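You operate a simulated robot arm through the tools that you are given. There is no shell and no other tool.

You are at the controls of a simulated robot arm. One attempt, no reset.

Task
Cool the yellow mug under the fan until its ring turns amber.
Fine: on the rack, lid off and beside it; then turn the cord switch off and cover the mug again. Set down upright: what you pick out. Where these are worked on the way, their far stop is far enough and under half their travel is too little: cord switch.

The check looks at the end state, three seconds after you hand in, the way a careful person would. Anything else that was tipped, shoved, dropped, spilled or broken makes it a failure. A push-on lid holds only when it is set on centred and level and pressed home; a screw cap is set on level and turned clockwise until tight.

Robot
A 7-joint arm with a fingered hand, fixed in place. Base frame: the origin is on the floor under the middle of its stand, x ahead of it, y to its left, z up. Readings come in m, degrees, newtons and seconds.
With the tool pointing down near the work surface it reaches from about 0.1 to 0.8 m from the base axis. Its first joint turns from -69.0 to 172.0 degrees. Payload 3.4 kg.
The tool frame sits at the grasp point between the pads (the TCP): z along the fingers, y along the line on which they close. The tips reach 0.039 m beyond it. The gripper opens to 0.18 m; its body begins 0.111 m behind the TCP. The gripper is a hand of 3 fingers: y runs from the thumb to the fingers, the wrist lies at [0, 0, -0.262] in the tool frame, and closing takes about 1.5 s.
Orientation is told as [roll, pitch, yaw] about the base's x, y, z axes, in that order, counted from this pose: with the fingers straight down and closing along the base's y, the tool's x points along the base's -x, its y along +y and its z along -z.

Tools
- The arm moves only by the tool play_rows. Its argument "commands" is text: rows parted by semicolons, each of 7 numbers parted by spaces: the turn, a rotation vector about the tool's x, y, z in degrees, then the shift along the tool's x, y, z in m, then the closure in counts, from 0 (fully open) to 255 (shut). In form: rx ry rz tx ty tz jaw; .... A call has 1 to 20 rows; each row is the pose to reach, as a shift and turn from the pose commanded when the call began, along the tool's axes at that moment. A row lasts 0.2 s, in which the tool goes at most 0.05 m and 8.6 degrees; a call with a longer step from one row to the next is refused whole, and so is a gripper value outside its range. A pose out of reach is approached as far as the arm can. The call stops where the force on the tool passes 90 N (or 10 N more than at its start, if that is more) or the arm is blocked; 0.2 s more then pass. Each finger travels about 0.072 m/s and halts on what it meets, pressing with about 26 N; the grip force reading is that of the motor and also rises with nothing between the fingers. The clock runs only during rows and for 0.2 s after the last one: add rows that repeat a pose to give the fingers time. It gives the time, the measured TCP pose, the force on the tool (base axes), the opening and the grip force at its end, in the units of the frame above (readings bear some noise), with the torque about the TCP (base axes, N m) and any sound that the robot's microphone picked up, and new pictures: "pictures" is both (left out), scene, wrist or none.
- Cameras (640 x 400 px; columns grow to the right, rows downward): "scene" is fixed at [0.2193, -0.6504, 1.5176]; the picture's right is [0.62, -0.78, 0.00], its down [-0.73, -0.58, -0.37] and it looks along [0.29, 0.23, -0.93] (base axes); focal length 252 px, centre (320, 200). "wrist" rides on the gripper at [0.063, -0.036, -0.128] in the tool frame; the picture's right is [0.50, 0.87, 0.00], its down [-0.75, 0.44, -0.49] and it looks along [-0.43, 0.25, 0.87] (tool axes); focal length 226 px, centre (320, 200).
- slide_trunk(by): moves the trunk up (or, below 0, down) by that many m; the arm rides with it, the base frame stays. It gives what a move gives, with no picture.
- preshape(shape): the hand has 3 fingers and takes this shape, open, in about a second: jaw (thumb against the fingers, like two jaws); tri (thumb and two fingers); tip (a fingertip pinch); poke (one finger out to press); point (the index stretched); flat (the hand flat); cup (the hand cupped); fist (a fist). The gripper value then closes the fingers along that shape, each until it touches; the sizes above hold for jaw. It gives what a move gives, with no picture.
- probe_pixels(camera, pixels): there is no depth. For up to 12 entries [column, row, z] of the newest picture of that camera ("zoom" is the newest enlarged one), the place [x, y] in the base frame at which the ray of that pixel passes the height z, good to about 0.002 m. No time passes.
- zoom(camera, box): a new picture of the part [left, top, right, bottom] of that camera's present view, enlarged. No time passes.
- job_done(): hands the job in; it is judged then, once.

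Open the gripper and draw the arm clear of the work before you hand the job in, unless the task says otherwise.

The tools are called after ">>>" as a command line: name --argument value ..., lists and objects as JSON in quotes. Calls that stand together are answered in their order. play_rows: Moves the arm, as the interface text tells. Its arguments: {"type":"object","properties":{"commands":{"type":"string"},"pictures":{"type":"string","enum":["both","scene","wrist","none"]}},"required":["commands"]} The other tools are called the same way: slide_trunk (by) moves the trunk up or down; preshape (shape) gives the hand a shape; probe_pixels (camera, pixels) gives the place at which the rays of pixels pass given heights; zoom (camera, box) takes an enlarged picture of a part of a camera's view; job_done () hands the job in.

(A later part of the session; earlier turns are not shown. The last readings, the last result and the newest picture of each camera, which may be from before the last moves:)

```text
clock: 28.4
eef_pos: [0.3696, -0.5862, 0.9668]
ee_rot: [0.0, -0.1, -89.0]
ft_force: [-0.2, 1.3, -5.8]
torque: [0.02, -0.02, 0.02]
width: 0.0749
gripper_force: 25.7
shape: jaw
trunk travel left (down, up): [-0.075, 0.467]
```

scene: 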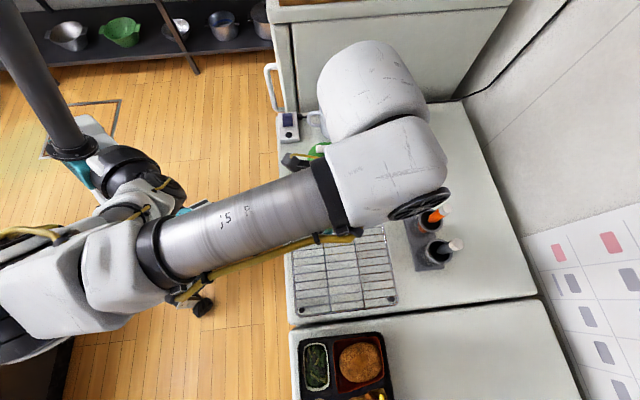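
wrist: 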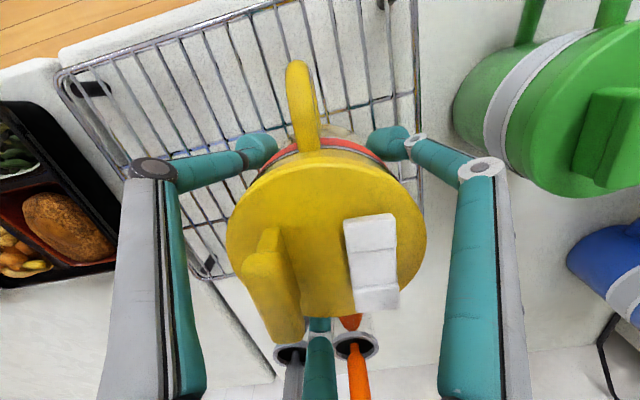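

Still hanging free (−5.8 N). I continue down in 3 mm rows.

>>> play_rows --commands "0 0 0 0 0 0.003 255; 0 0 0 0 0 0.006 255; 0 0 0 0 0 0.006 255" --pictures "none"

```text
clock: 29.2
eef_pos: [0.3712, -0.5853, 0.9607]
ee_rot: [0.0, -0.1, -89.0]
ft_force: [0.7, -0.9, -6.4]
torque: [-0.03, 0.0, 0.02]
width: 0.0748
gripper_force: 25.7
shape: jaw
trunk travel left (down, up): [-0.075, 0.467]
```

Still free at z=0.961. I continue down the same way.

>>> play_rows --commands "0 0 0 0 0 0.003 255; 0 0 0 0 0 0.006 255; 0 0 0 0 0 0.006 255" --pictures "none"

```text
clock: 30.0
eef_pos: [0.37, -0.5843, 0.9574]
ee_rot: [0.2, -0.2, -89.0]
ft_force: [0.7, -4.5, 18.5]
torque: [-0.16, 0.02, 0.11]
width: 0.0747
gripper_force: 25.6
shape: jaw
trunk travel left (down, up): [-0.075, 0.467]
```

Contact at z≈0.957 (18.5 N). I ease off 2.5 mm and open the fingers gently.

>>> play_rows --commands "0 0 0 0 0 -0.0025 255; 0 0 0 0 0 -0.0025 200; 0 0 0 0 0 -0.0025 150; 0 0 0 0 0 -0.0025 110; 0 0 0 0 0 -0.0025 90; 0 0 0 0 0 -0.0025 90" --pictures "both"

```text
clock: 31.4
eef_pos: [0.3712, -0.5847, 0.9566]
ee_rot: [0.0, -0.1, -89.0]
ft_force: [-1.0, -0.1, -0.3]
torque: [0.03, -0.02, 0.02]
width: 0.1159
gripper_force: 0.1
shape: jaw
trunk travel left (down, up): [-0.075, 0.467]
```

scene: 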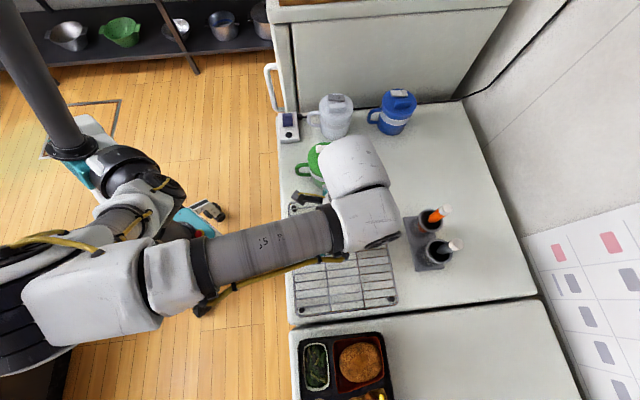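
wrist: 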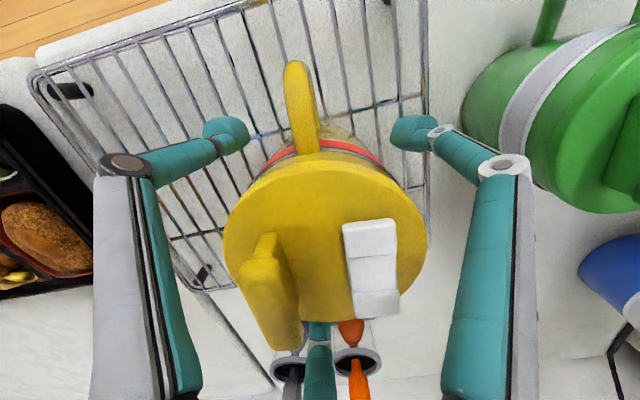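

The mug stands on the rack, red ring visible. I raise to z≈1.020 so that the fingertips come level with the lid's skirt, and look before closing.

>>> play_rows --commands "0 0 0 0 0 -0.02 90; 0 0 0 0 0 -0.04 90; 0 0 0 0 0 -0.06 90; 0 0 0 0 0 -0.0635 90; 0 0 0 0 0 -0.0635 90" --pictures "wrist"

>>> zoom --camera "wrist" --box '[180, 80, 460, 270]'

```text
clock: 32.6
eef_pos: [0.3709, -0.5858, 1.0216]
ee_rot: [0.0, -0.1, -89.0]
ft_force: [0.4, 0.4, -1.8]
torque: [0.0, 0.0, -0.02]
width: 0.1158
gripper_force: 0.0
shape: jaw
trunk travel left (down, up): [-0.075, 0.467]
```

wrist: 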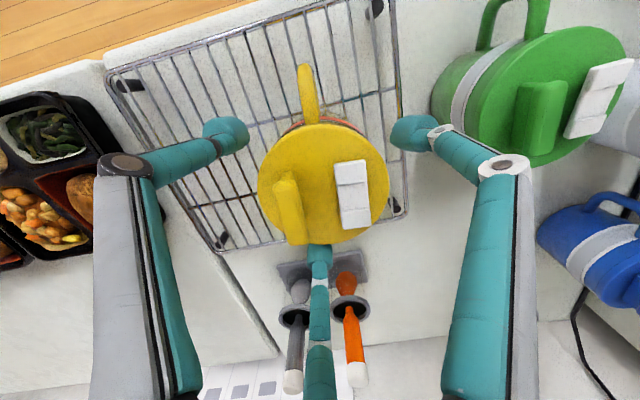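

```text
2.11 times, centred on (320, 175) of wrist
```

zoom: 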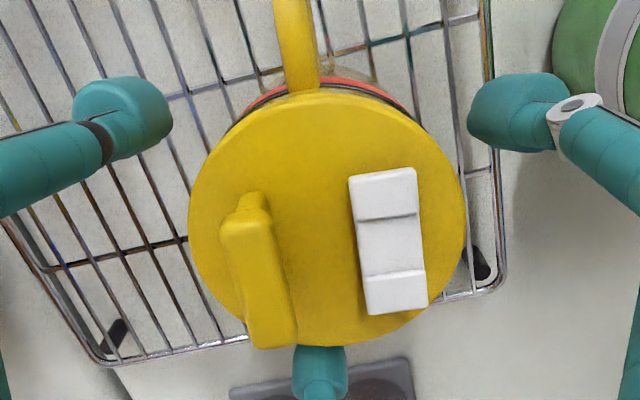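

I probe the lid's outline at its present height (z≈1.008) to check that it is centred between the fingers.

>>> probe_pixels --camera "zoom" --pixels '[[188, 222, 1.008], [465, 222, 1.008], [325, 92, 1.008], [325, 346, 1.008], [125, 118, 0.995], [520, 112, 0.995], [320, 370, 0.995]]'

```text
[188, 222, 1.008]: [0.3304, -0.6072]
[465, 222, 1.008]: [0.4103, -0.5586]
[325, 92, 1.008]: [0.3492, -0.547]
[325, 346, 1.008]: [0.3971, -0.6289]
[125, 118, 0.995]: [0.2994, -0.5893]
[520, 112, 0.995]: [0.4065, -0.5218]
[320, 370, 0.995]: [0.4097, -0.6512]
```

The lid is centred on the TCP within a millimetre. I close the fingers on the lid's skirt.

>>> play_rows --commands "0 0 0 0 0 0 130; 0 0 0 0 0 0 170; 0 0 0 0 0 0 210; 0 0 0 0 0 0 255; 0 0 0 0 0 0 255" --pictures "both"

>>> zoom --camera "wrist" --box '[180, 80, 460, 270]'

```text
clock: 33.8
eef_pos: [0.3713, -0.586, 1.0204]
ee_rot: [0.0, -0.1, -89.0]
ft_force: [-0.3, 0.9, 0.0]
torque: [0.05, 0.06, -0.01]
width: 0.0806
gripper_force: 25.9
shape: jaw
trunk travel left (down, up): [-0.075, 0.467]
```

scene: 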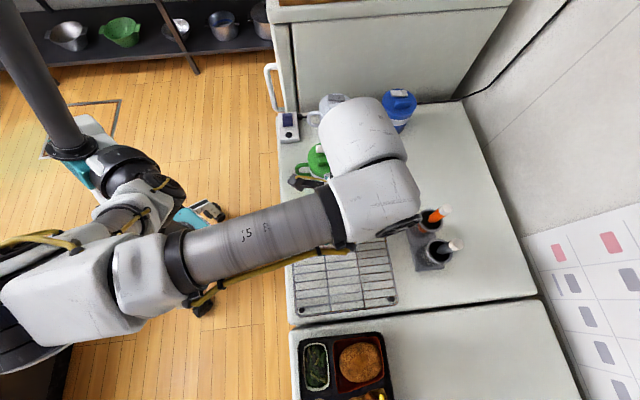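
wrist: 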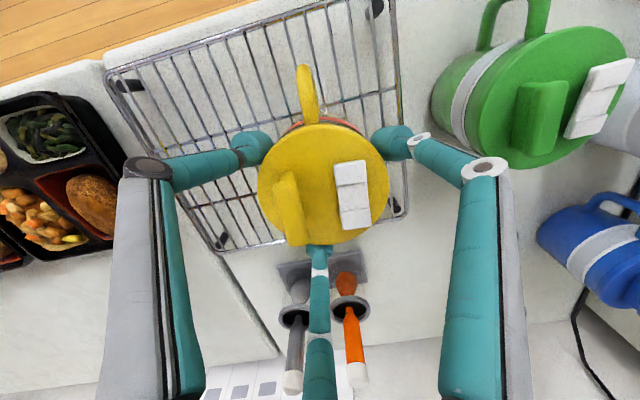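

```text
2.11 times, centred on (320, 175) of wrist
```

zoom: 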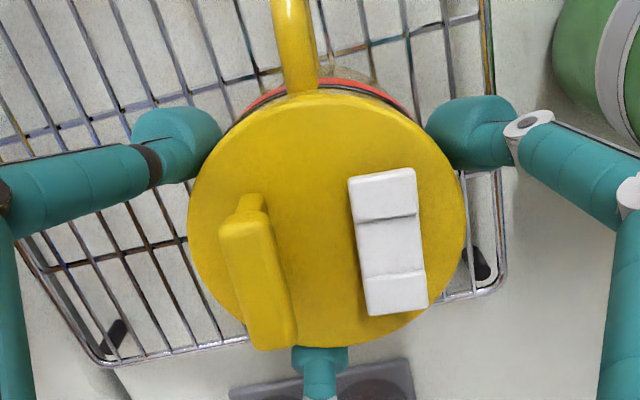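

Width 0.081 (vs 0.075 on the body) shows the grip is on the lid's skirt. I pull up gently by 12 mm and read the force: about −1 N would mean lid only, −5.5 N the whole mug.

>>> play_rows --commands "0 0 0 0 0 -0.003 255; 0 0 0 0 0 -0.006 255; 0 0 0 0 0 -0.009 255; 0 0 0 0 0 -0.012 255; 0 0 0 0 0 -0.012 255" --pictures "wrist"

>>> zoom --camera "wrist" --box '[180, 80, 460, 270]'

```text
clock: 35.0
eef_pos: [0.3705, -0.5853, 1.0322]
ee_rot: [-0.1, -0.1, -89.1]
ft_force: [-0.2, -0.9, -5.8]
torque: [-0.05, -0.02, -0.02]
width: 0.0805
gripper_force: 26.3
shape: jaw
trunk travel left (down, up): [-0.075, 0.467]
```

wrist: 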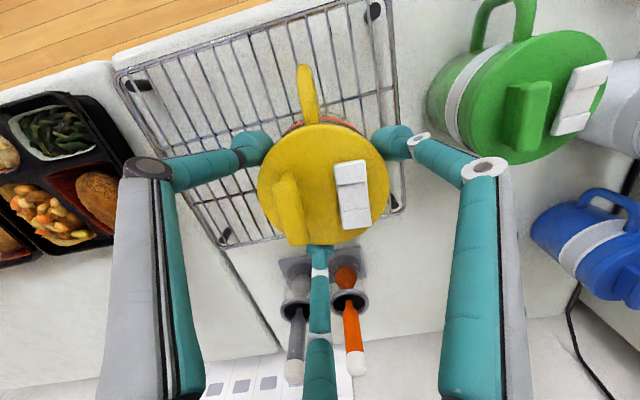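

```text
2.11 times, centred on (320, 175) of wrist
```

zoom: 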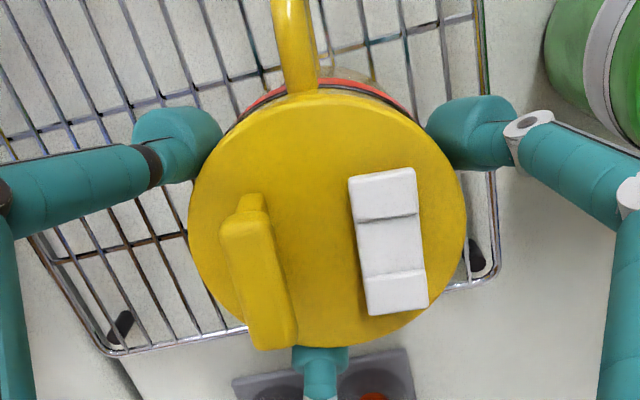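

The whole mug came up (−5.8 N), so the lid holds to it or the tips also catch the body. I set it back down on the rack.

>>> play_rows --commands "0 0 0 0 0 0.004 255; 0 0 0 0 0 0.008 255; 0 0 0 0 0 0.011 255; 0 0 0 0 0 0.0125 255; 0 0 0 0 0 0.0125 255" --pictures "none"

```text
clock: 36.2
eef_pos: [0.3698, -0.5856, 1.0214]
ee_rot: [0.1, -0.3, -89.0]
ft_force: [0.4, -1.6, -2.1]
torque: [-0.04, 0.0, -0.01]
width: 0.0804
gripper_force: 25.6
shape: jaw
trunk travel left (down, up): [-0.075, 0.467]
```

It is touching the rack. I let go, raise 12 mm and regrip higher on the skirt, so that only the lid can be held.

>>> play_rows --commands "0 0 0 0 0 0.001 255; 0 0 0 0 0 0.001 170; 0 0 0 0 0 0.001 110; 0 0 0 0 0 0.001 100; 0 0 0 0 0 -0.006 100; 0 0 0 0 0 -0.011 100; 0 0 0 0 0 -0.011 140; 0 0 0 0 0 -0.011 180; 0 0 0 0 0 -0.011 220; 0 0 0 0 0 -0.011 255; 0 0 0 0 0 -0.011 255" --pictures "wrist"

>>> zoom --camera "wrist" --box '[180, 80, 460, 270]'

```text
clock: 38.6
eef_pos: [0.37, -0.5858, 1.0313]
ee_rot: [0.0, -0.1, -88.9]
ft_force: [-0.9, -0.1, 0.2]
torque: [-0.01, 0.08, -0.02]
width: 0.0813
gripper_force: 25.7
shape: jaw
trunk travel left (down, up): [-0.075, 0.467]
```

wrist: 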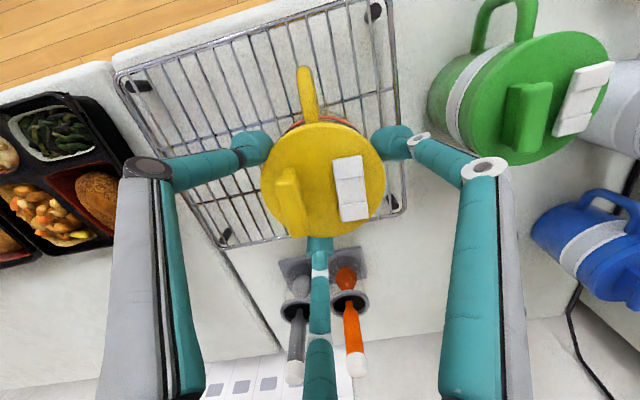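

```text
2.11 times, centred on (320, 175) of wrist
```

zoom: 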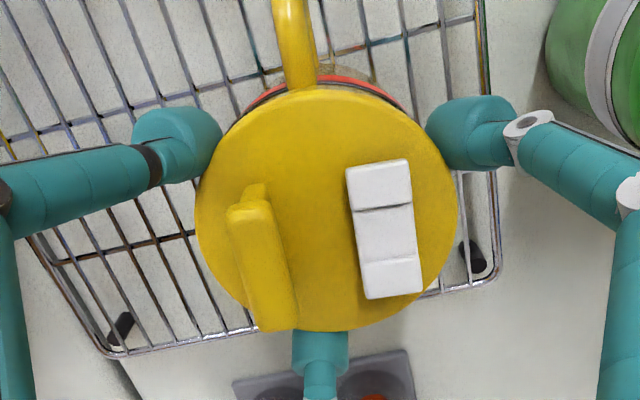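

Same width (0.0813), now gripped higher, at TCP z=1.031. I pull up again 12 mm.

>>> play_rows --commands "0 0 0 0 0 -0.003 255; 0 0 0 0 0 -0.006 255; 0 0 0 0 0 -0.009 255; 0 0 0 0 0 -0.012 255; 0 0 0 0 0 -0.012 255" --pictures "wrist"

>>> zoom --camera "wrist" --box '[180, 80, 460, 270]'

```text
clock: 39.8
eef_pos: [0.371, -0.5861, 1.0434]
ee_rot: [-0.1, -0.1, -89.0]
ft_force: [0.0, -0.3, -5.5]
torque: [0.0, 0.02, -0.02]
width: 0.0812
gripper_force: 25.9
shape: jaw
trunk travel left (down, up): [-0.075, 0.467]
```

wrist: 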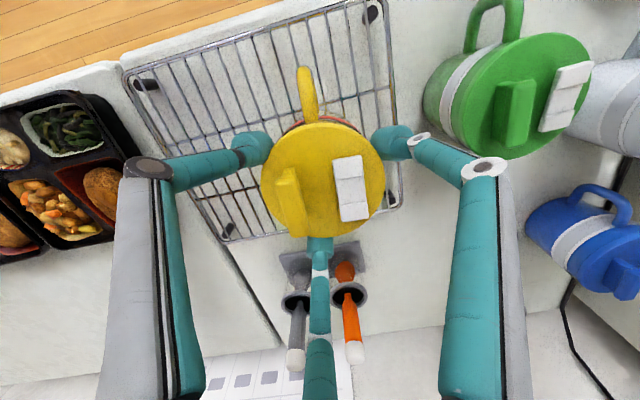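

```text
2.11 times, centred on (320, 175) of wrist
```

zoom: 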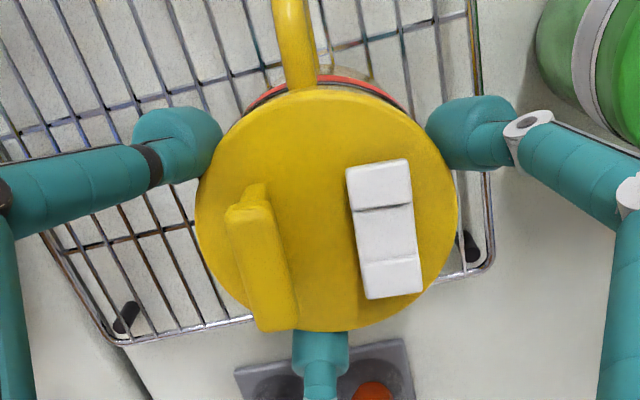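

The mug still follows the lid, so something holds the lid on. I set the mug down again and zoom on the lid's white rocker and on the green lid's rocker (572,95) to see whether it is a latch.

>>> zoom --camera "wrist" --box '[500, 20, 620, 140]'

>>> zoom --camera "wrist" --box '[320, 145, 380, 230]'

>>> play_rows --commands "0 0 0 0 0 0.004 255; 0 0 0 0 0 0.008 255; 0 0 0 0 0 0.011 255; 0 0 0 0 0 0.013 255; 0 0 0 0 0 0.013 255" --pictures "both"

```text
3.33 times, centred on (560, 80) of wrist
```

zoom: 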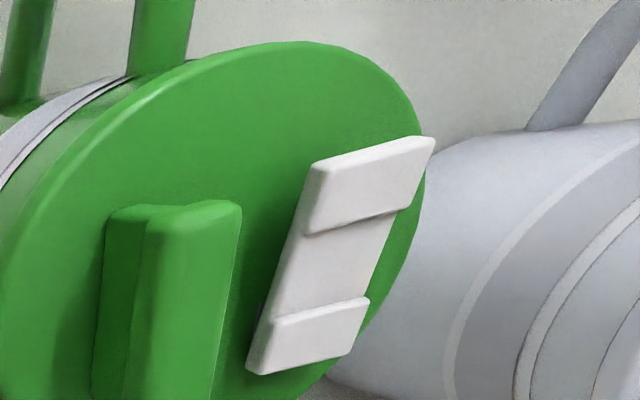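

```text
4.71 times, centred on (350, 188) of wrist
```

zoom: 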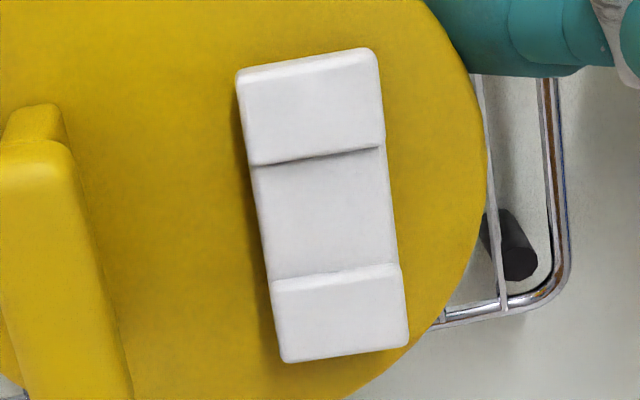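

```text
clock: 41.0
eef_pos: [0.3706, -0.5851, 1.0315]
ee_rot: [0.1, -0.2, -89.0]
ft_force: [1.4, -1.7, 2.1]
torque: [-0.08, 0.05, 0.03]
width: 0.0806
gripper_force: 26.2
shape: jaw
trunk travel left (down, up): [-0.075, 0.467]
```

scene: 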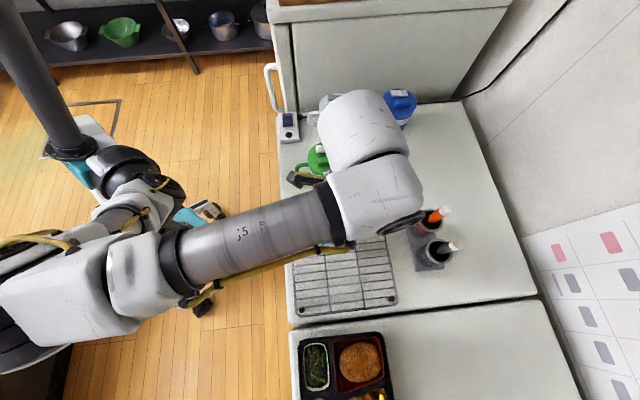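
wrist: 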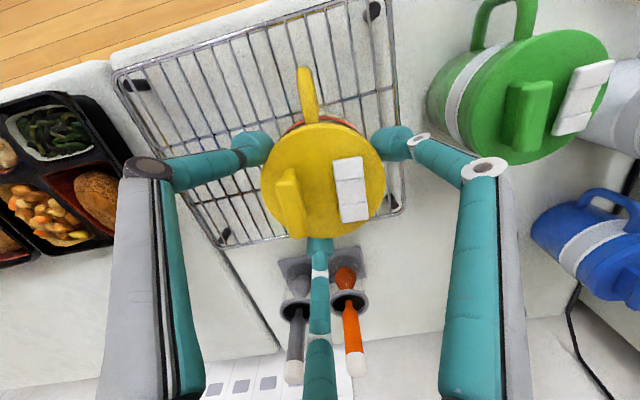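

The mug is back on the rack. The lid may be a twist fit, so while pressing lightly I turn the lid 24° counter-clockwise (seen from above) and watch in the wrist view whether the handle moves against the lid.

>>> play_rows --commands "0 0 0 0 0 0.001 255; 0 0 -6 0 0 0.001 255; 0 0 -12 0 0 0.001 255; 0 0 -18 0 0 0.001 255; 0 0 -24 0 0 0.001 255; 0 0 -24 0 0 0.001 255" --pictures "wrist"

>>> zoom --camera "wrist" --box '[180, 40, 460, 250]'

```text
clock: 42.4
eef_pos: [0.3712, -0.5837, 1.0291]
ee_rot: [0.0, -0.2, -64.9]
ft_force: [-0.5, 0.1, 7.0]
torque: [-0.04, 0.04, -0.18]
width: 0.0805
gripper_force: 25.9
shape: jaw
trunk travel left (down, up): [-0.075, 0.467]
```

wrist: 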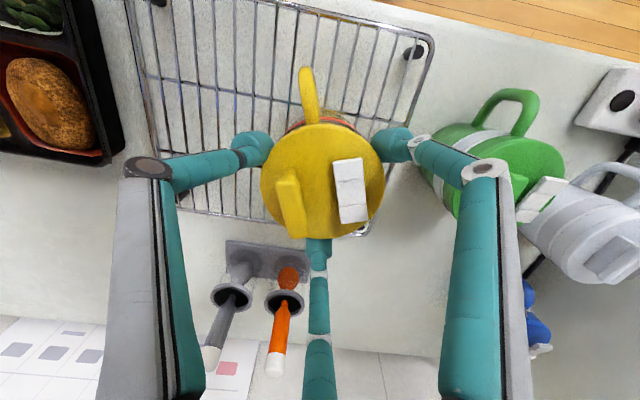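

```text
1.90 times, centred on (320, 145) of wrist
```

zoom: 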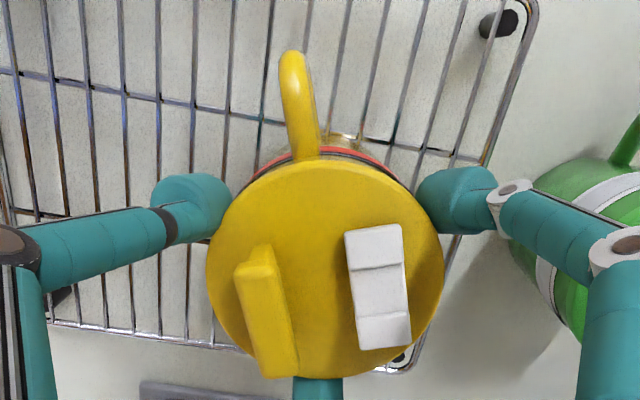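

The handle turned together with the lid (torque 0.18 N·m), so it is not a loose twist fit. The white rocker on the lid may be its catch: I let go, rise clear to z≈1.13 and look at the lid from above.

>>> play_rows --commands "0 0 0 0 0 -0.001 255; 0 0 0 0 0 -0.001 180; 0 0 0 0 0 -0.001 110; 0 0 0 0 0 -0.001 90; 0 0 0 0 0 -0.02 90; 0 0 0 0 0 -0.05 90; 0 0 0 0 0 -0.08 90; 0 0 0 0 0 -0.1 90; 0 0 0 0 0 -0.1 90" --pictures "wrist"

>>> preshape --shape "poke"

>>> zoom --camera "wrist" --box '[220, 60, 420, 220]'

```text
clock: 44.4
eef_pos: [0.3707, -0.5858, 1.1313]
ee_rot: [-0.1, -0.1, -64.9]
ft_force: [-1.0, 0.0, 0.7]
torque: [0.01, -0.01, 0.0]
width: 0.1158
gripper_force: 0.1
shape: jaw
trunk travel left (down, up): [-0.075, 0.467]
```

wrist: 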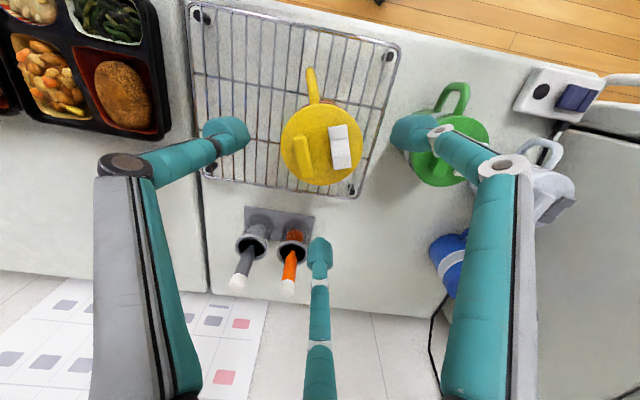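

```text
clock: 45.3
eef_pos: [0.3723, -0.5842, 1.1298]
ee_rot: [0.0, 0.0, -65.0]
ft_force: [0.0, -1.0, 0.2]
torque: [-0.01, -0.01, -0.02]
width: 0.0
gripper_force: 0.0
shape: poke
trunk travel left (down, up): [-0.075, 0.467]
```

```text
2.50 times, centred on (320, 140) of wrist
```

zoom: 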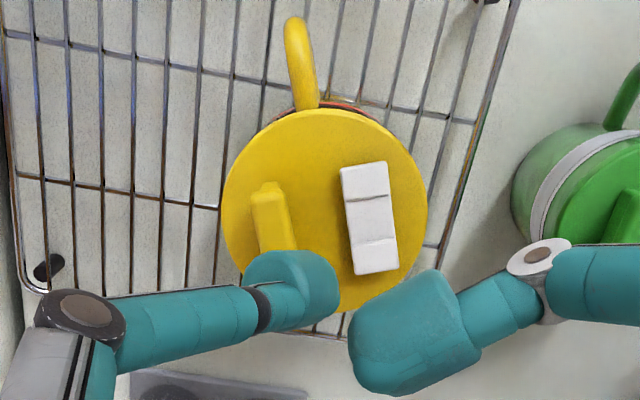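

I probe the lid's features from this view (zoom): lid outline, handle tip, rocker ends, and the poke fingertip.

>>> probe_pixels --camera "zoom" --pixels '[[222, 205, 1.008], [428, 210, 1.008], [325, 108, 1.008], [325, 312, 1.008], [294, 20, 0.975], [364, 175, 1.02], [376, 258, 1.02], [342, 190, 1.02], [392, 190, 1.02], [270, 200, 1.035], [300, 290, 1.1], [400, 340, 1.1]]'

```text
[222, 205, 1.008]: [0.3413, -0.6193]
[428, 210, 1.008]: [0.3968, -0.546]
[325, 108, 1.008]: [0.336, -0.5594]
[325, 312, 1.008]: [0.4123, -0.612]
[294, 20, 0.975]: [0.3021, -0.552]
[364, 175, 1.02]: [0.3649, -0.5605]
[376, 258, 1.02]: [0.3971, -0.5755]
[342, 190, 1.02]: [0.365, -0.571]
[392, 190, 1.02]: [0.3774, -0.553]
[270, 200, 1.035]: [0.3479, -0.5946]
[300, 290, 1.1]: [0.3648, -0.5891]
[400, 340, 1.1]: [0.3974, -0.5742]
```

The lid has not turned against the mug: handle at azimuth 155°, rocker ends at about (0.365,-0.5605) and (0.397,-0.5755). I zoom on the rocker to see which end stands up.

>>> zoom --camera "wrist" --box '[318, 115, 358, 175]'

>>> zoom --camera "scene" --box '[270, 100, 420, 260]'

```text
6.67 times, centred on (338, 145) of wrist
```

zoom: 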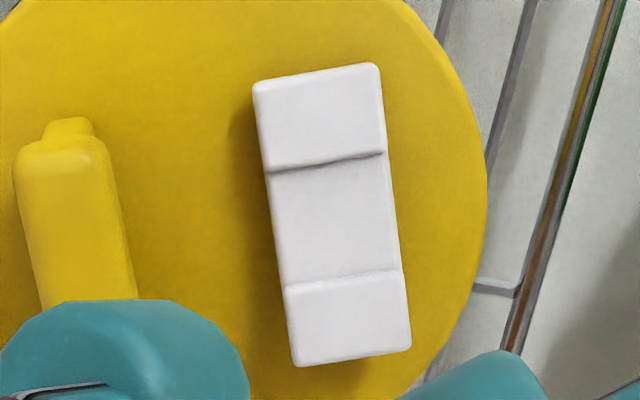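

```text
2.50 times, centred on (345, 180) of scene
```

zoom: 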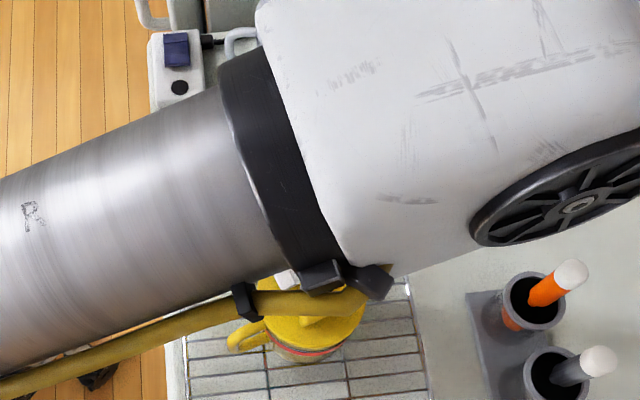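

The end away from the handle stands up (shadow below it). I move the poke finger over that pad, (0.395,-0.5745), and come down to just above it for a look.

>>> play_rows --commands "0 0 0 -0.0004 0.017 0 0; 0 0 0 -0.0008 0.0337 0 0; 0 0 0 -0.0008 0.0337 0.02 0; 0 0 0 -0.0008 0.0337 0.04 0; 0 0 0 -0.0008 0.0337 0.05 0; 0 0 0 -0.0008 0.0337 0.05 0" --pictures "both"

>>> zoom --camera "wrist" --box '[220, 60, 420, 240]'

>>> zoom --camera "scene" --box '[300, 160, 420, 260]'

```text
clock: 46.7
eef_pos: [0.4001, -0.572, 1.0783]
ee_rot: [0.0, -0.2, -65.0]
ft_force: [0.5, 0.2, -0.3]
torque: [0.0, 0.0, -0.01]
width: 0.0001
gripper_force: 0.0
shape: poke
trunk travel left (down, up): [-0.075, 0.467]
```

scene: 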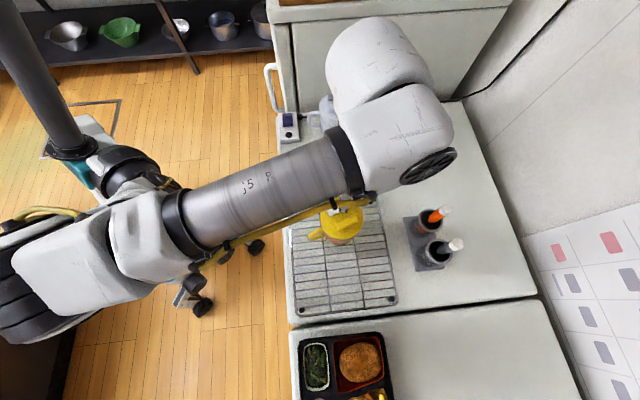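
wrist: 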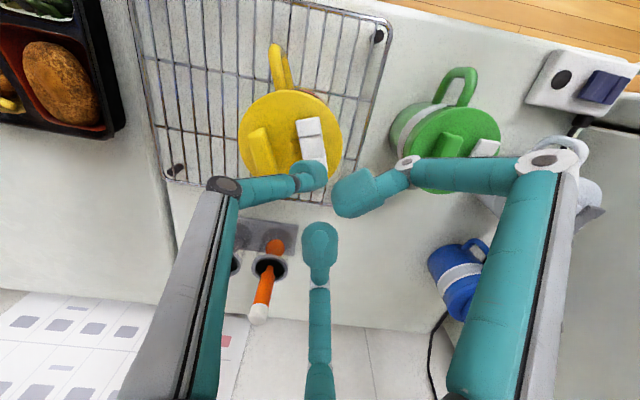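

```text
2.22 times, centred on (320, 150) of wrist
```

zoom: 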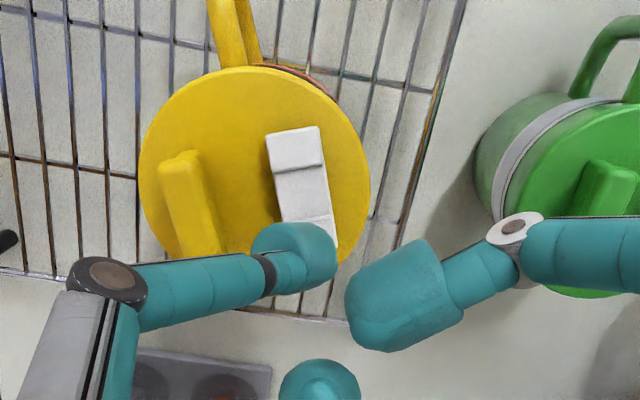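

```text
4.00 times, centred on (360, 210) of scene
```

zoom: 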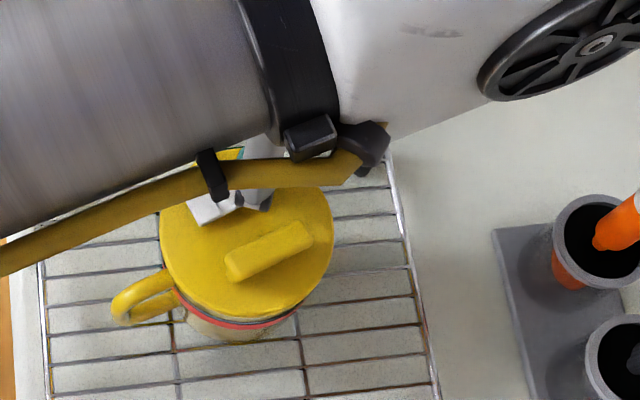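

The fingertip is over the raised pad, tip at z≈1.039. I press down in 4 mm rows.

>>> play_rows --commands "0 0 0 0 0 0.004 0; 0 0 0 0 0 0.008 0; 0 0 0 0 0 0.012 0; 0 0 0 0 0 0.016 0; 0 0 0 0 0 0.016 0" --pictures "wrist"

>>> zoom --camera "wrist" --box '[220, 60, 420, 240]'

```text
clock: 47.9
eef_pos: [0.4033, -0.5715, 1.0634]
ee_rot: [0.0, -0.3, -64.9]
ft_force: [0.1, 0.7, 0.3]
torque: [-0.03, -0.05, -0.01]
width: 0.0001
gripper_force: 0.1
shape: poke
trunk travel left (down, up): [-0.075, 0.467]
```

wrist: 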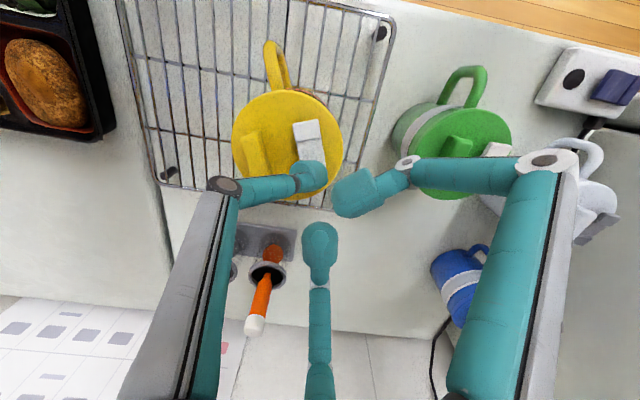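

```text
2.22 times, centred on (320, 150) of wrist
```

zoom: 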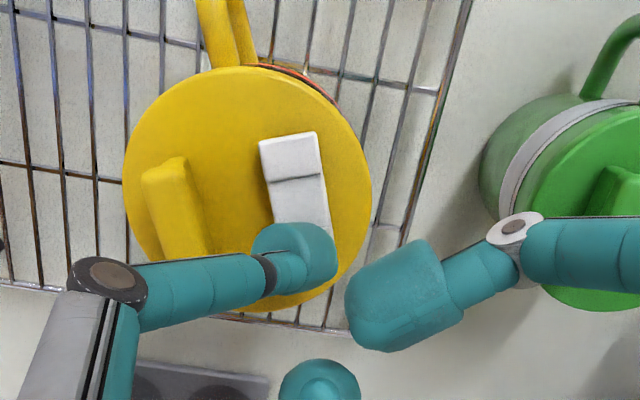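

No contact yet at z=1.063. I continue with 2.5 mm rows.

>>> play_rows --commands "0 0 0 0 0 0.0025 0; 0 0 0 0 0 0.005 0; 0 0 0 0 0 0.0075 0; 0 0 0 0 0 0.0075 0" --pictures "wrist"

>>> zoom --camera "wrist" --box '[220, 60, 420, 240]'

```text
clock: 48.9
eef_pos: [0.4006, -0.5696, 1.0588]
ee_rot: [0.1, -0.4, -65.0]
ft_force: [2.5, -4.2, 19.6]
torque: [-0.13, -0.07, 0.01]
width: 0.0
gripper_force: 0.0
shape: poke
trunk travel left (down, up): [-0.075, 0.467]
heard: snap
```

wrist: 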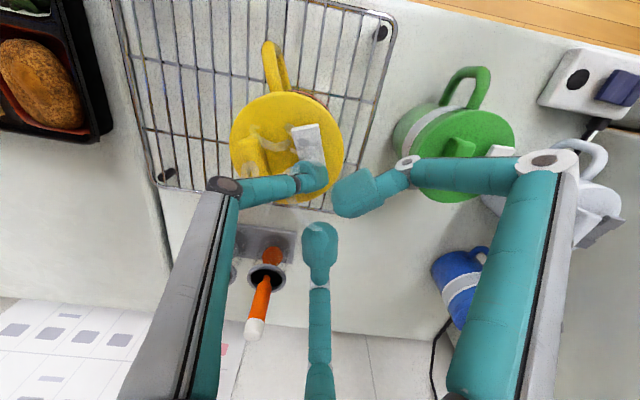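

```text
2.22 times, centred on (320, 150) of wrist
```

zoom: 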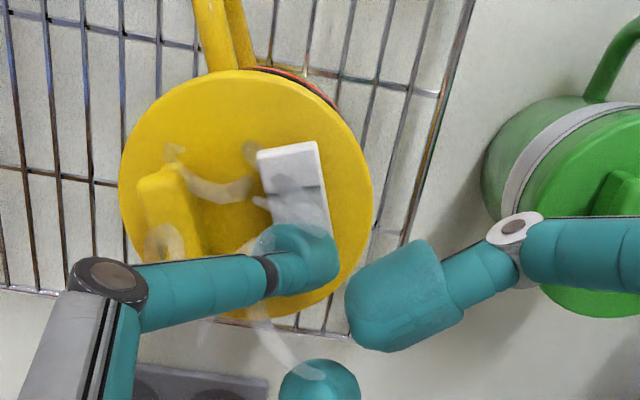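

A "snap" and steam from the lid: the rocker opened a vent, which should free the lid. I rise, set the jaw shape and look again.

>>> play_rows --commands "0 0 0 0 0 -0.02 0; 0 0 0 0 0 -0.05 0; 0 0 0 0 0 -0.08 0; 0 0 0 0 0 -0.09 0; 0 0 0 0 0 -0.09 0" --pictures "both"

>>> zoom --camera "wrist" --box '[220, 60, 420, 240]'

>>> preshape --shape "jaw"

```text
clock: 50.1
eef_pos: [0.4011, -0.5717, 1.1467]
ee_rot: [0.0, -0.1, -65.0]
ft_force: [-0.8, 0.5, 0.5]
torque: [0.02, -0.01, 0.0]
width: 0.0002
gripper_force: 0.0
shape: poke
trunk travel left (down, up): [-0.075, 0.467]
heard: snap
```

scene: 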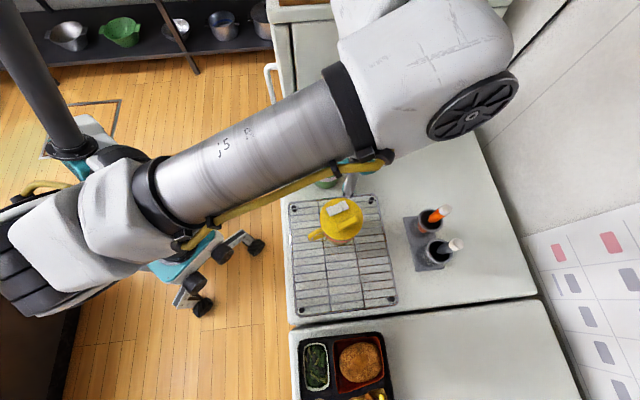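
wrist: 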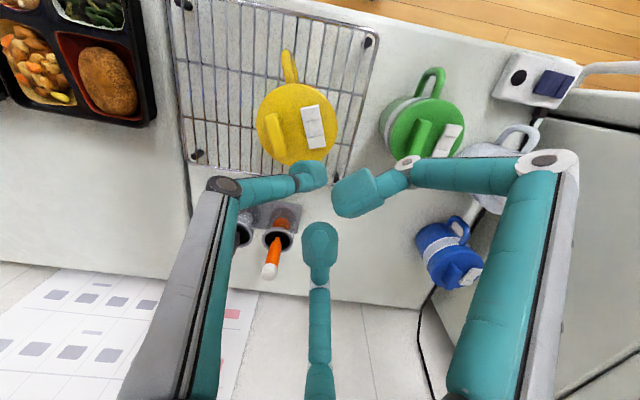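

```text
2.22 times, centred on (320, 150) of wrist
```

zoom: 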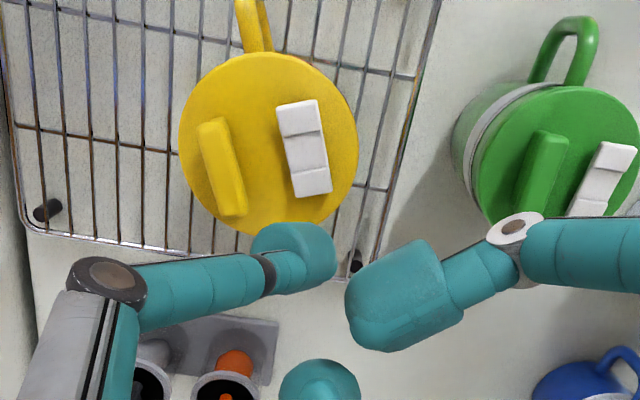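

```text
clock: 51.0
eef_pos: [0.4007, -0.5724, 1.1473]
ee_rot: [0.0, -0.1, -65.0]
ft_force: [-1.1, -0.7, 0.0]
torque: [0.0, -0.01, -0.01]
width: 0.1799
gripper_force: 0.1
shape: jaw
trunk travel left (down, up): [-0.075, 0.467]
```

A second "snap" on releasing: the vent rocker springs back, having let the steam out. I recentre over the lid, descend with the fingers at 90 counts, and grip the skirt again.

>>> play_rows --commands "0 0 0 0.0007 -0.016 0 50; 0 0 0 0.0014 -0.0316 0 90; 0 0 0 0.0014 -0.0316 0.02 90; 0 0 0 0.0014 -0.0316 0.05 90; 0 0 0 0.0014 -0.0316 0.08 90; 0 0 0 0.0014 -0.0316 0.105 90; 0 0 0 0.0014 -0.0316 0.118 90; 0 0 0 0.0014 -0.0316 0.118 90" --pictures "wrist"

>>> zoom --camera "wrist" --box '[180, 60, 460, 250]'

```text
clock: 52.8
eef_pos: [0.373, -0.5826, 1.029]
ee_rot: [0.1, -0.3, -65.0]
ft_force: [0.5, -0.4, -0.8]
torque: [0.01, 0.05, 0.02]
width: 0.1168
gripper_force: 0.1
shape: jaw
trunk travel left (down, up): [-0.075, 0.467]
```

wrist: 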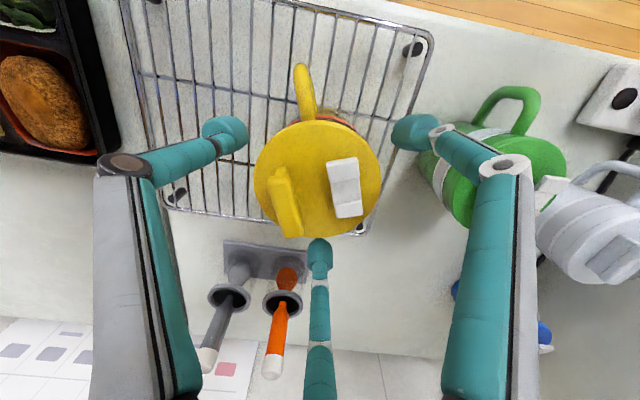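

```text
2.11 times, centred on (320, 155) of wrist
```

zoom: 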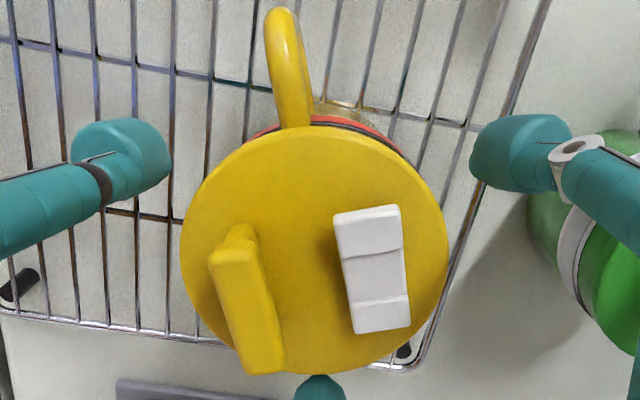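

I check the centring: lid outline in the zoom (181,245), (449,245), (315,125), (315,372).

>>> probe_pixels --camera "zoom" --pixels '[[181, 245, 1.008], [449, 245, 1.008], [315, 125, 1.008], [315, 372, 1.008]]'

```text
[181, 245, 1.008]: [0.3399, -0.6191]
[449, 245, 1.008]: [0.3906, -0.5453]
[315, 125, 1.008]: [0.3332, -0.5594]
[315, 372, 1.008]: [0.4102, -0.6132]
```

The lid is about 4 mm off along the closing line; I correct that and close on the skirt.

>>> play_rows --commands "0 0 0 0.0005 -0.004 0 90; 0 0 0 0.0005 -0.004 0 130; 0 0 0 0.0005 -0.004 0 170; 0 0 0 0.0005 -0.004 0 210; 0 0 0 0.0005 -0.004 0 255; 0 0 0 0.0005 -0.004 0 255; 0 0 0 0.0005 -0.004 0 255" --pictures "none"

```text
clock: 54.4
eef_pos: [0.3696, -0.5844, 1.0283]
ee_rot: [0.0, -0.1, -65.1]
ft_force: [-0.9, 0.1, 0.0]
torque: [0.05, 0.02, 0.03]
width: 0.0799
gripper_force: 25.5
shape: jaw
trunk travel left (down, up): [-0.075, 0.467]
heard: snap
```

A snap was heard on gripping. I look at the lid before pulling.

>>> zoom --camera "wrist" --box '[180, 60, 460, 250]'

>>> zoom --camera "scene" --box '[270, 180, 420, 280]'

```text
2.11 times, centred on (320, 155) of wrist
```

zoom: 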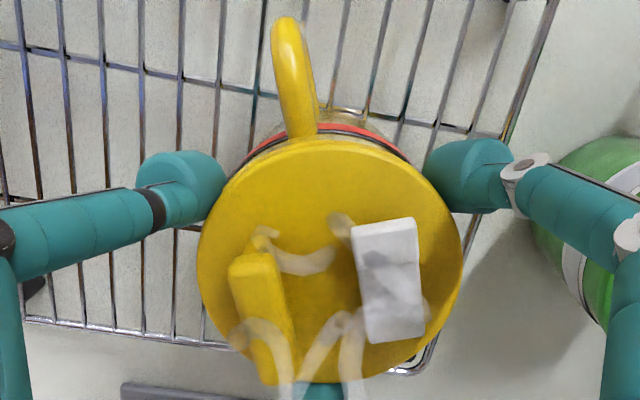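

```text
4.00 times, centred on (345, 230) of scene
```

zoom: 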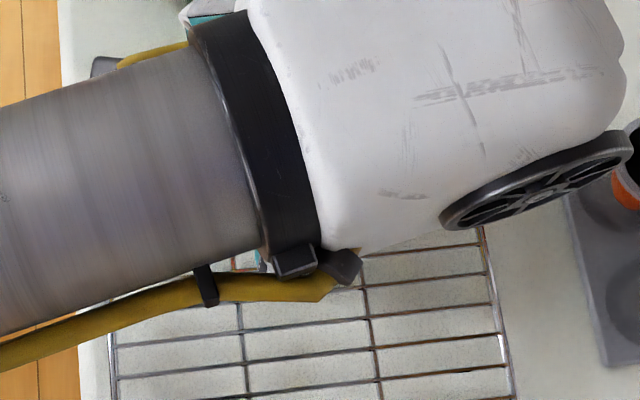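

Steam rises again and the rocker looks tipped open now. I pull up 12 mm while it is open.

>>> play_rows --commands "0 0 0 0 0 -0.003 255; 0 0 0 0 0 -0.006 255; 0 0 0 0 0 -0.009 255; 0 0 0 0 0 -0.012 255; 0 0 0 0 0 -0.012 255" --pictures "wrist"

>>> zoom --camera "wrist" --box '[180, 60, 460, 250]'

```text
clock: 55.6
eef_pos: [0.3672, -0.5853, 1.04]
ee_rot: [-0.2, -0.1, -64.9]
ft_force: [0.1, 0.3, -6.2]
torque: [-0.01, -0.02, -0.01]
width: 0.0799
gripper_force: 25.8
shape: jaw
trunk travel left (down, up): [-0.075, 0.467]
```

wrist: 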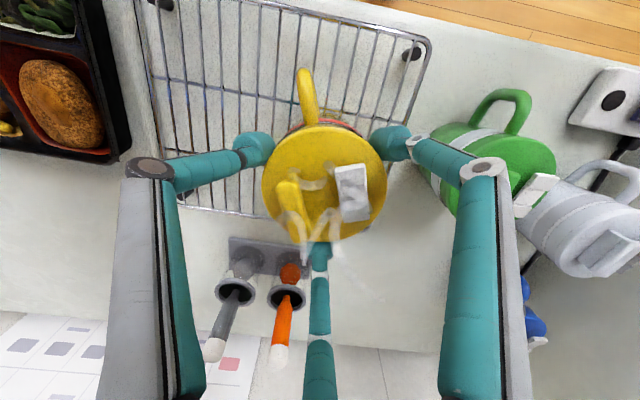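

```text
2.11 times, centred on (320, 155) of wrist
```

zoom: 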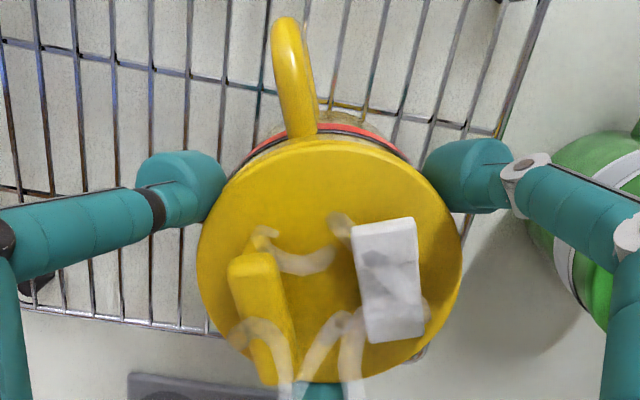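

The mug still follows, with the vent open and steaming. I set it down on the rack again and wait a little for the pressure to go, watching the steam.

>>> play_rows --commands "0 0 0 0 0 0.004 255; 0 0 0 0 0 0.008 255; 0 0 0 0 0 0.011 255; 0 0 0 0 0 0.0125 255; 0 0 0 0 0 0.0125 255; 0 0 0 0 0 0.0125 255; 0 0 0 0 0 0.0125 255; 0 0 0 0 0 0.0125 255; 0 0 0 0 0 0.0125 255; 0 0 0 0 0 0.0125 255; 0 0 0 0 0 0.0125 255; 0 0 0 0 0 0.0125 255; 0 0 0 0 0 0.0125 255; 0 0 0 0 0 0.0125 255" --pictures "wrist"

>>> zoom --camera "wrist" --box '[180, 60, 460, 250]'

```text
clock: 58.6
eef_pos: [0.3682, -0.5848, 1.0273]
ee_rot: [-0.1, -0.1, -65.0]
ft_force: [1.4, -1.8, 1.3]
torque: [-0.1, -0.06, 0.01]
width: 0.0796
gripper_force: 26.2
shape: jaw
trunk travel left (down, up): [-0.075, 0.467]
```

wrist: 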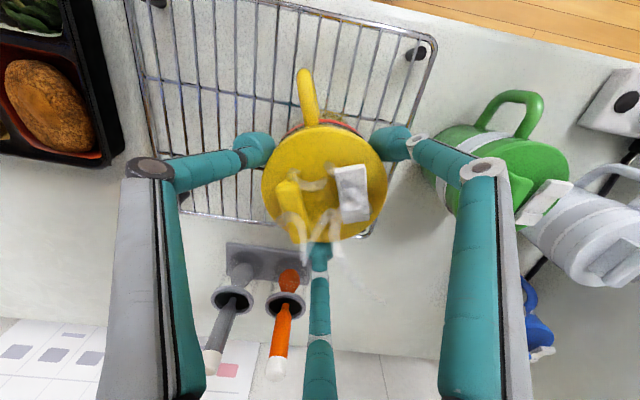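

```text
2.11 times, centred on (320, 155) of wrist
```

zoom: 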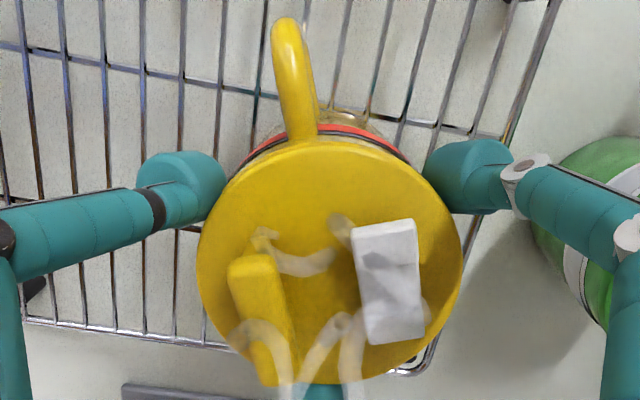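

I try the pull once more after about 3 s of venting.

>>> play_rows --commands "0 0 0 0 0 -0.003 255; 0 0 0 0 0 -0.006 255; 0 0 0 0 0 -0.009 255; 0 0 0 0 0 -0.012 255; 0 0 0 0 0 -0.012 255" --pictures "none"

```text
clock: 59.8
eef_pos: [0.3689, -0.5846, 1.0398]
ee_rot: [-0.1, -0.1, -65.1]
ft_force: [0.3, -0.3, -5.0]
torque: [-0.02, -0.01, 0.04]
width: 0.0799
gripper_force: 25.5
shape: jaw
trunk travel left (down, up): [-0.075, 0.467]
```

Still about −5 N, so the vent is not what holds the lid. I set the mug down and open the fingers, to see whether the rocker snaps back when let go.

>>> play_rows --commands "0 0 0 0 0 0.004 255; 0 0 0 0 0 0.008 255; 0 0 0 0 0 0.011 255; 0 0 0 0 0 0.0125 255; 0 0 0 0 0 0.0125 255; 0 0 0 0 0 0.0125 180; 0 0 0 0 0 0.0125 120; 0 0 0 0 0 0.0125 90; 0 0 0 0 0 0.0125 90; 0 0 0 0 0 0.0125 90" --pictures "wrist"

>>> zoom --camera "wrist" --box '[180, 60, 460, 250]'

```text
clock: 62.0
eef_pos: [0.3681, -0.5857, 1.026]
ee_rot: [-0.1, -0.1, -64.9]
ft_force: [-0.2, -0.5, -0.2]
torque: [-0.01, 0.0, 0.0]
width: 0.116
gripper_force: 0.1
shape: jaw
trunk travel left (down, up): [-0.075, 0.467]
heard: snap
```

wrist: 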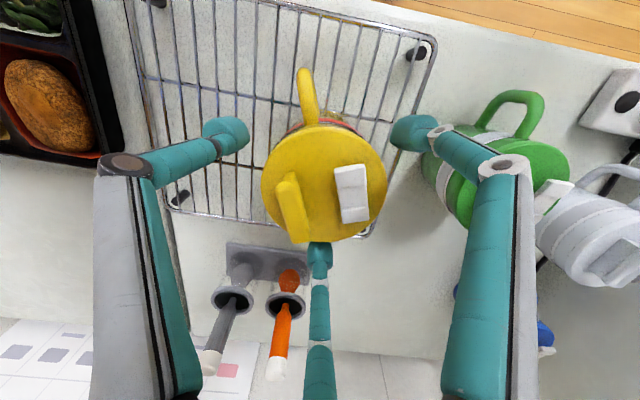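

```text
2.11 times, centred on (320, 155) of wrist
```

zoom: 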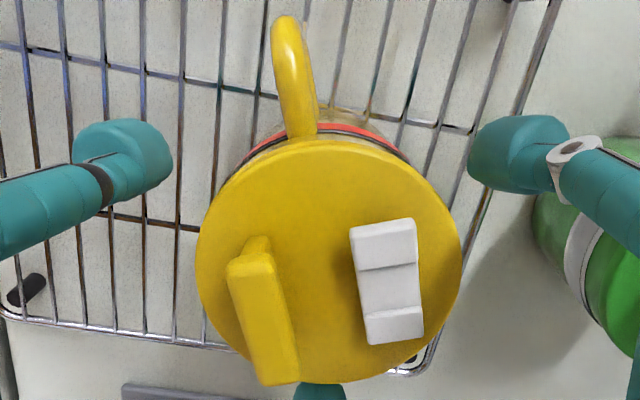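

So gripping at this spot pushes the spring-return vent and letting go frees it; it is only a sip vent. Next I test for a screw fit properly: grip the lid, press down firmly so the rack holds the mug, and turn counter-clockwise.

>>> play_rows --commands "0 0 0 0 0 -0.001 130; 0 0 0 0 0 -0.001 170; 0 0 0 0 0 -0.001 210; 0 0 0 0 0 -0.001 255; 0 0 0 0 0 -0.001 255; 0 0 0 0 0 0.002 255; 0 0 0 0 0 0.005 255; 0 0 -4 0 0 0.005 255; 0 0 -8 0 0 0.005 255; 0 0 -12 0 0 0.005 255; 0 0 -16 0 0 0.005 255; 0 0 -20 0 0 0.005 255; 0 0 -20 0 0 0.005 255" --pictures "wrist"

>>> zoom --camera "wrist" --box '[180, 60, 460, 250]'

```text
clock: 64.8
eef_pos: [0.3669, -0.5834, 1.0251]
ee_rot: [-0.1, -0.4, -45.0]
ft_force: [-4.1, -1.5, 33.5]
torque: [-0.41, 0.09, -0.56]
width: 0.0807
gripper_force: 25.4
shape: jaw
trunk travel left (down, up): [-0.075, 0.467]
```

wrist: 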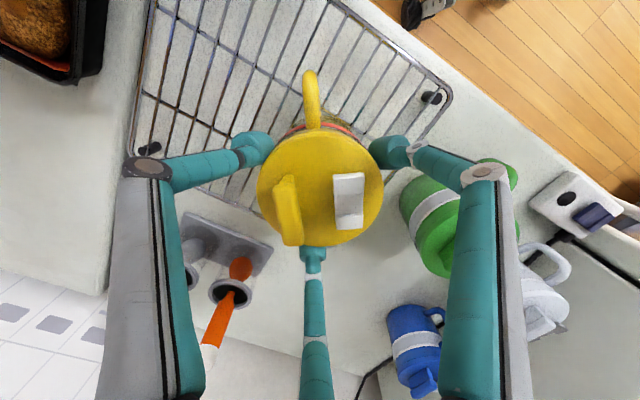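

```text
2.11 times, centred on (320, 155) of wrist
```

zoom: 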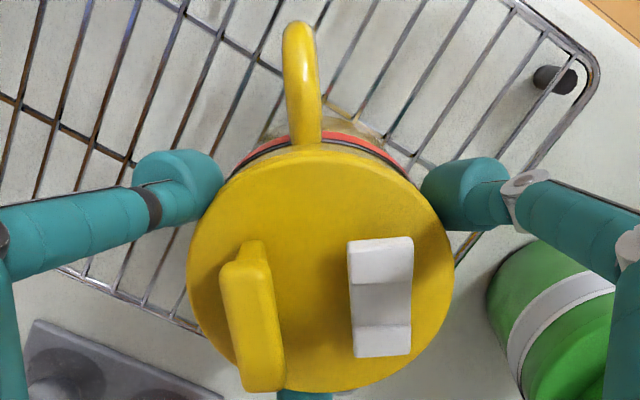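

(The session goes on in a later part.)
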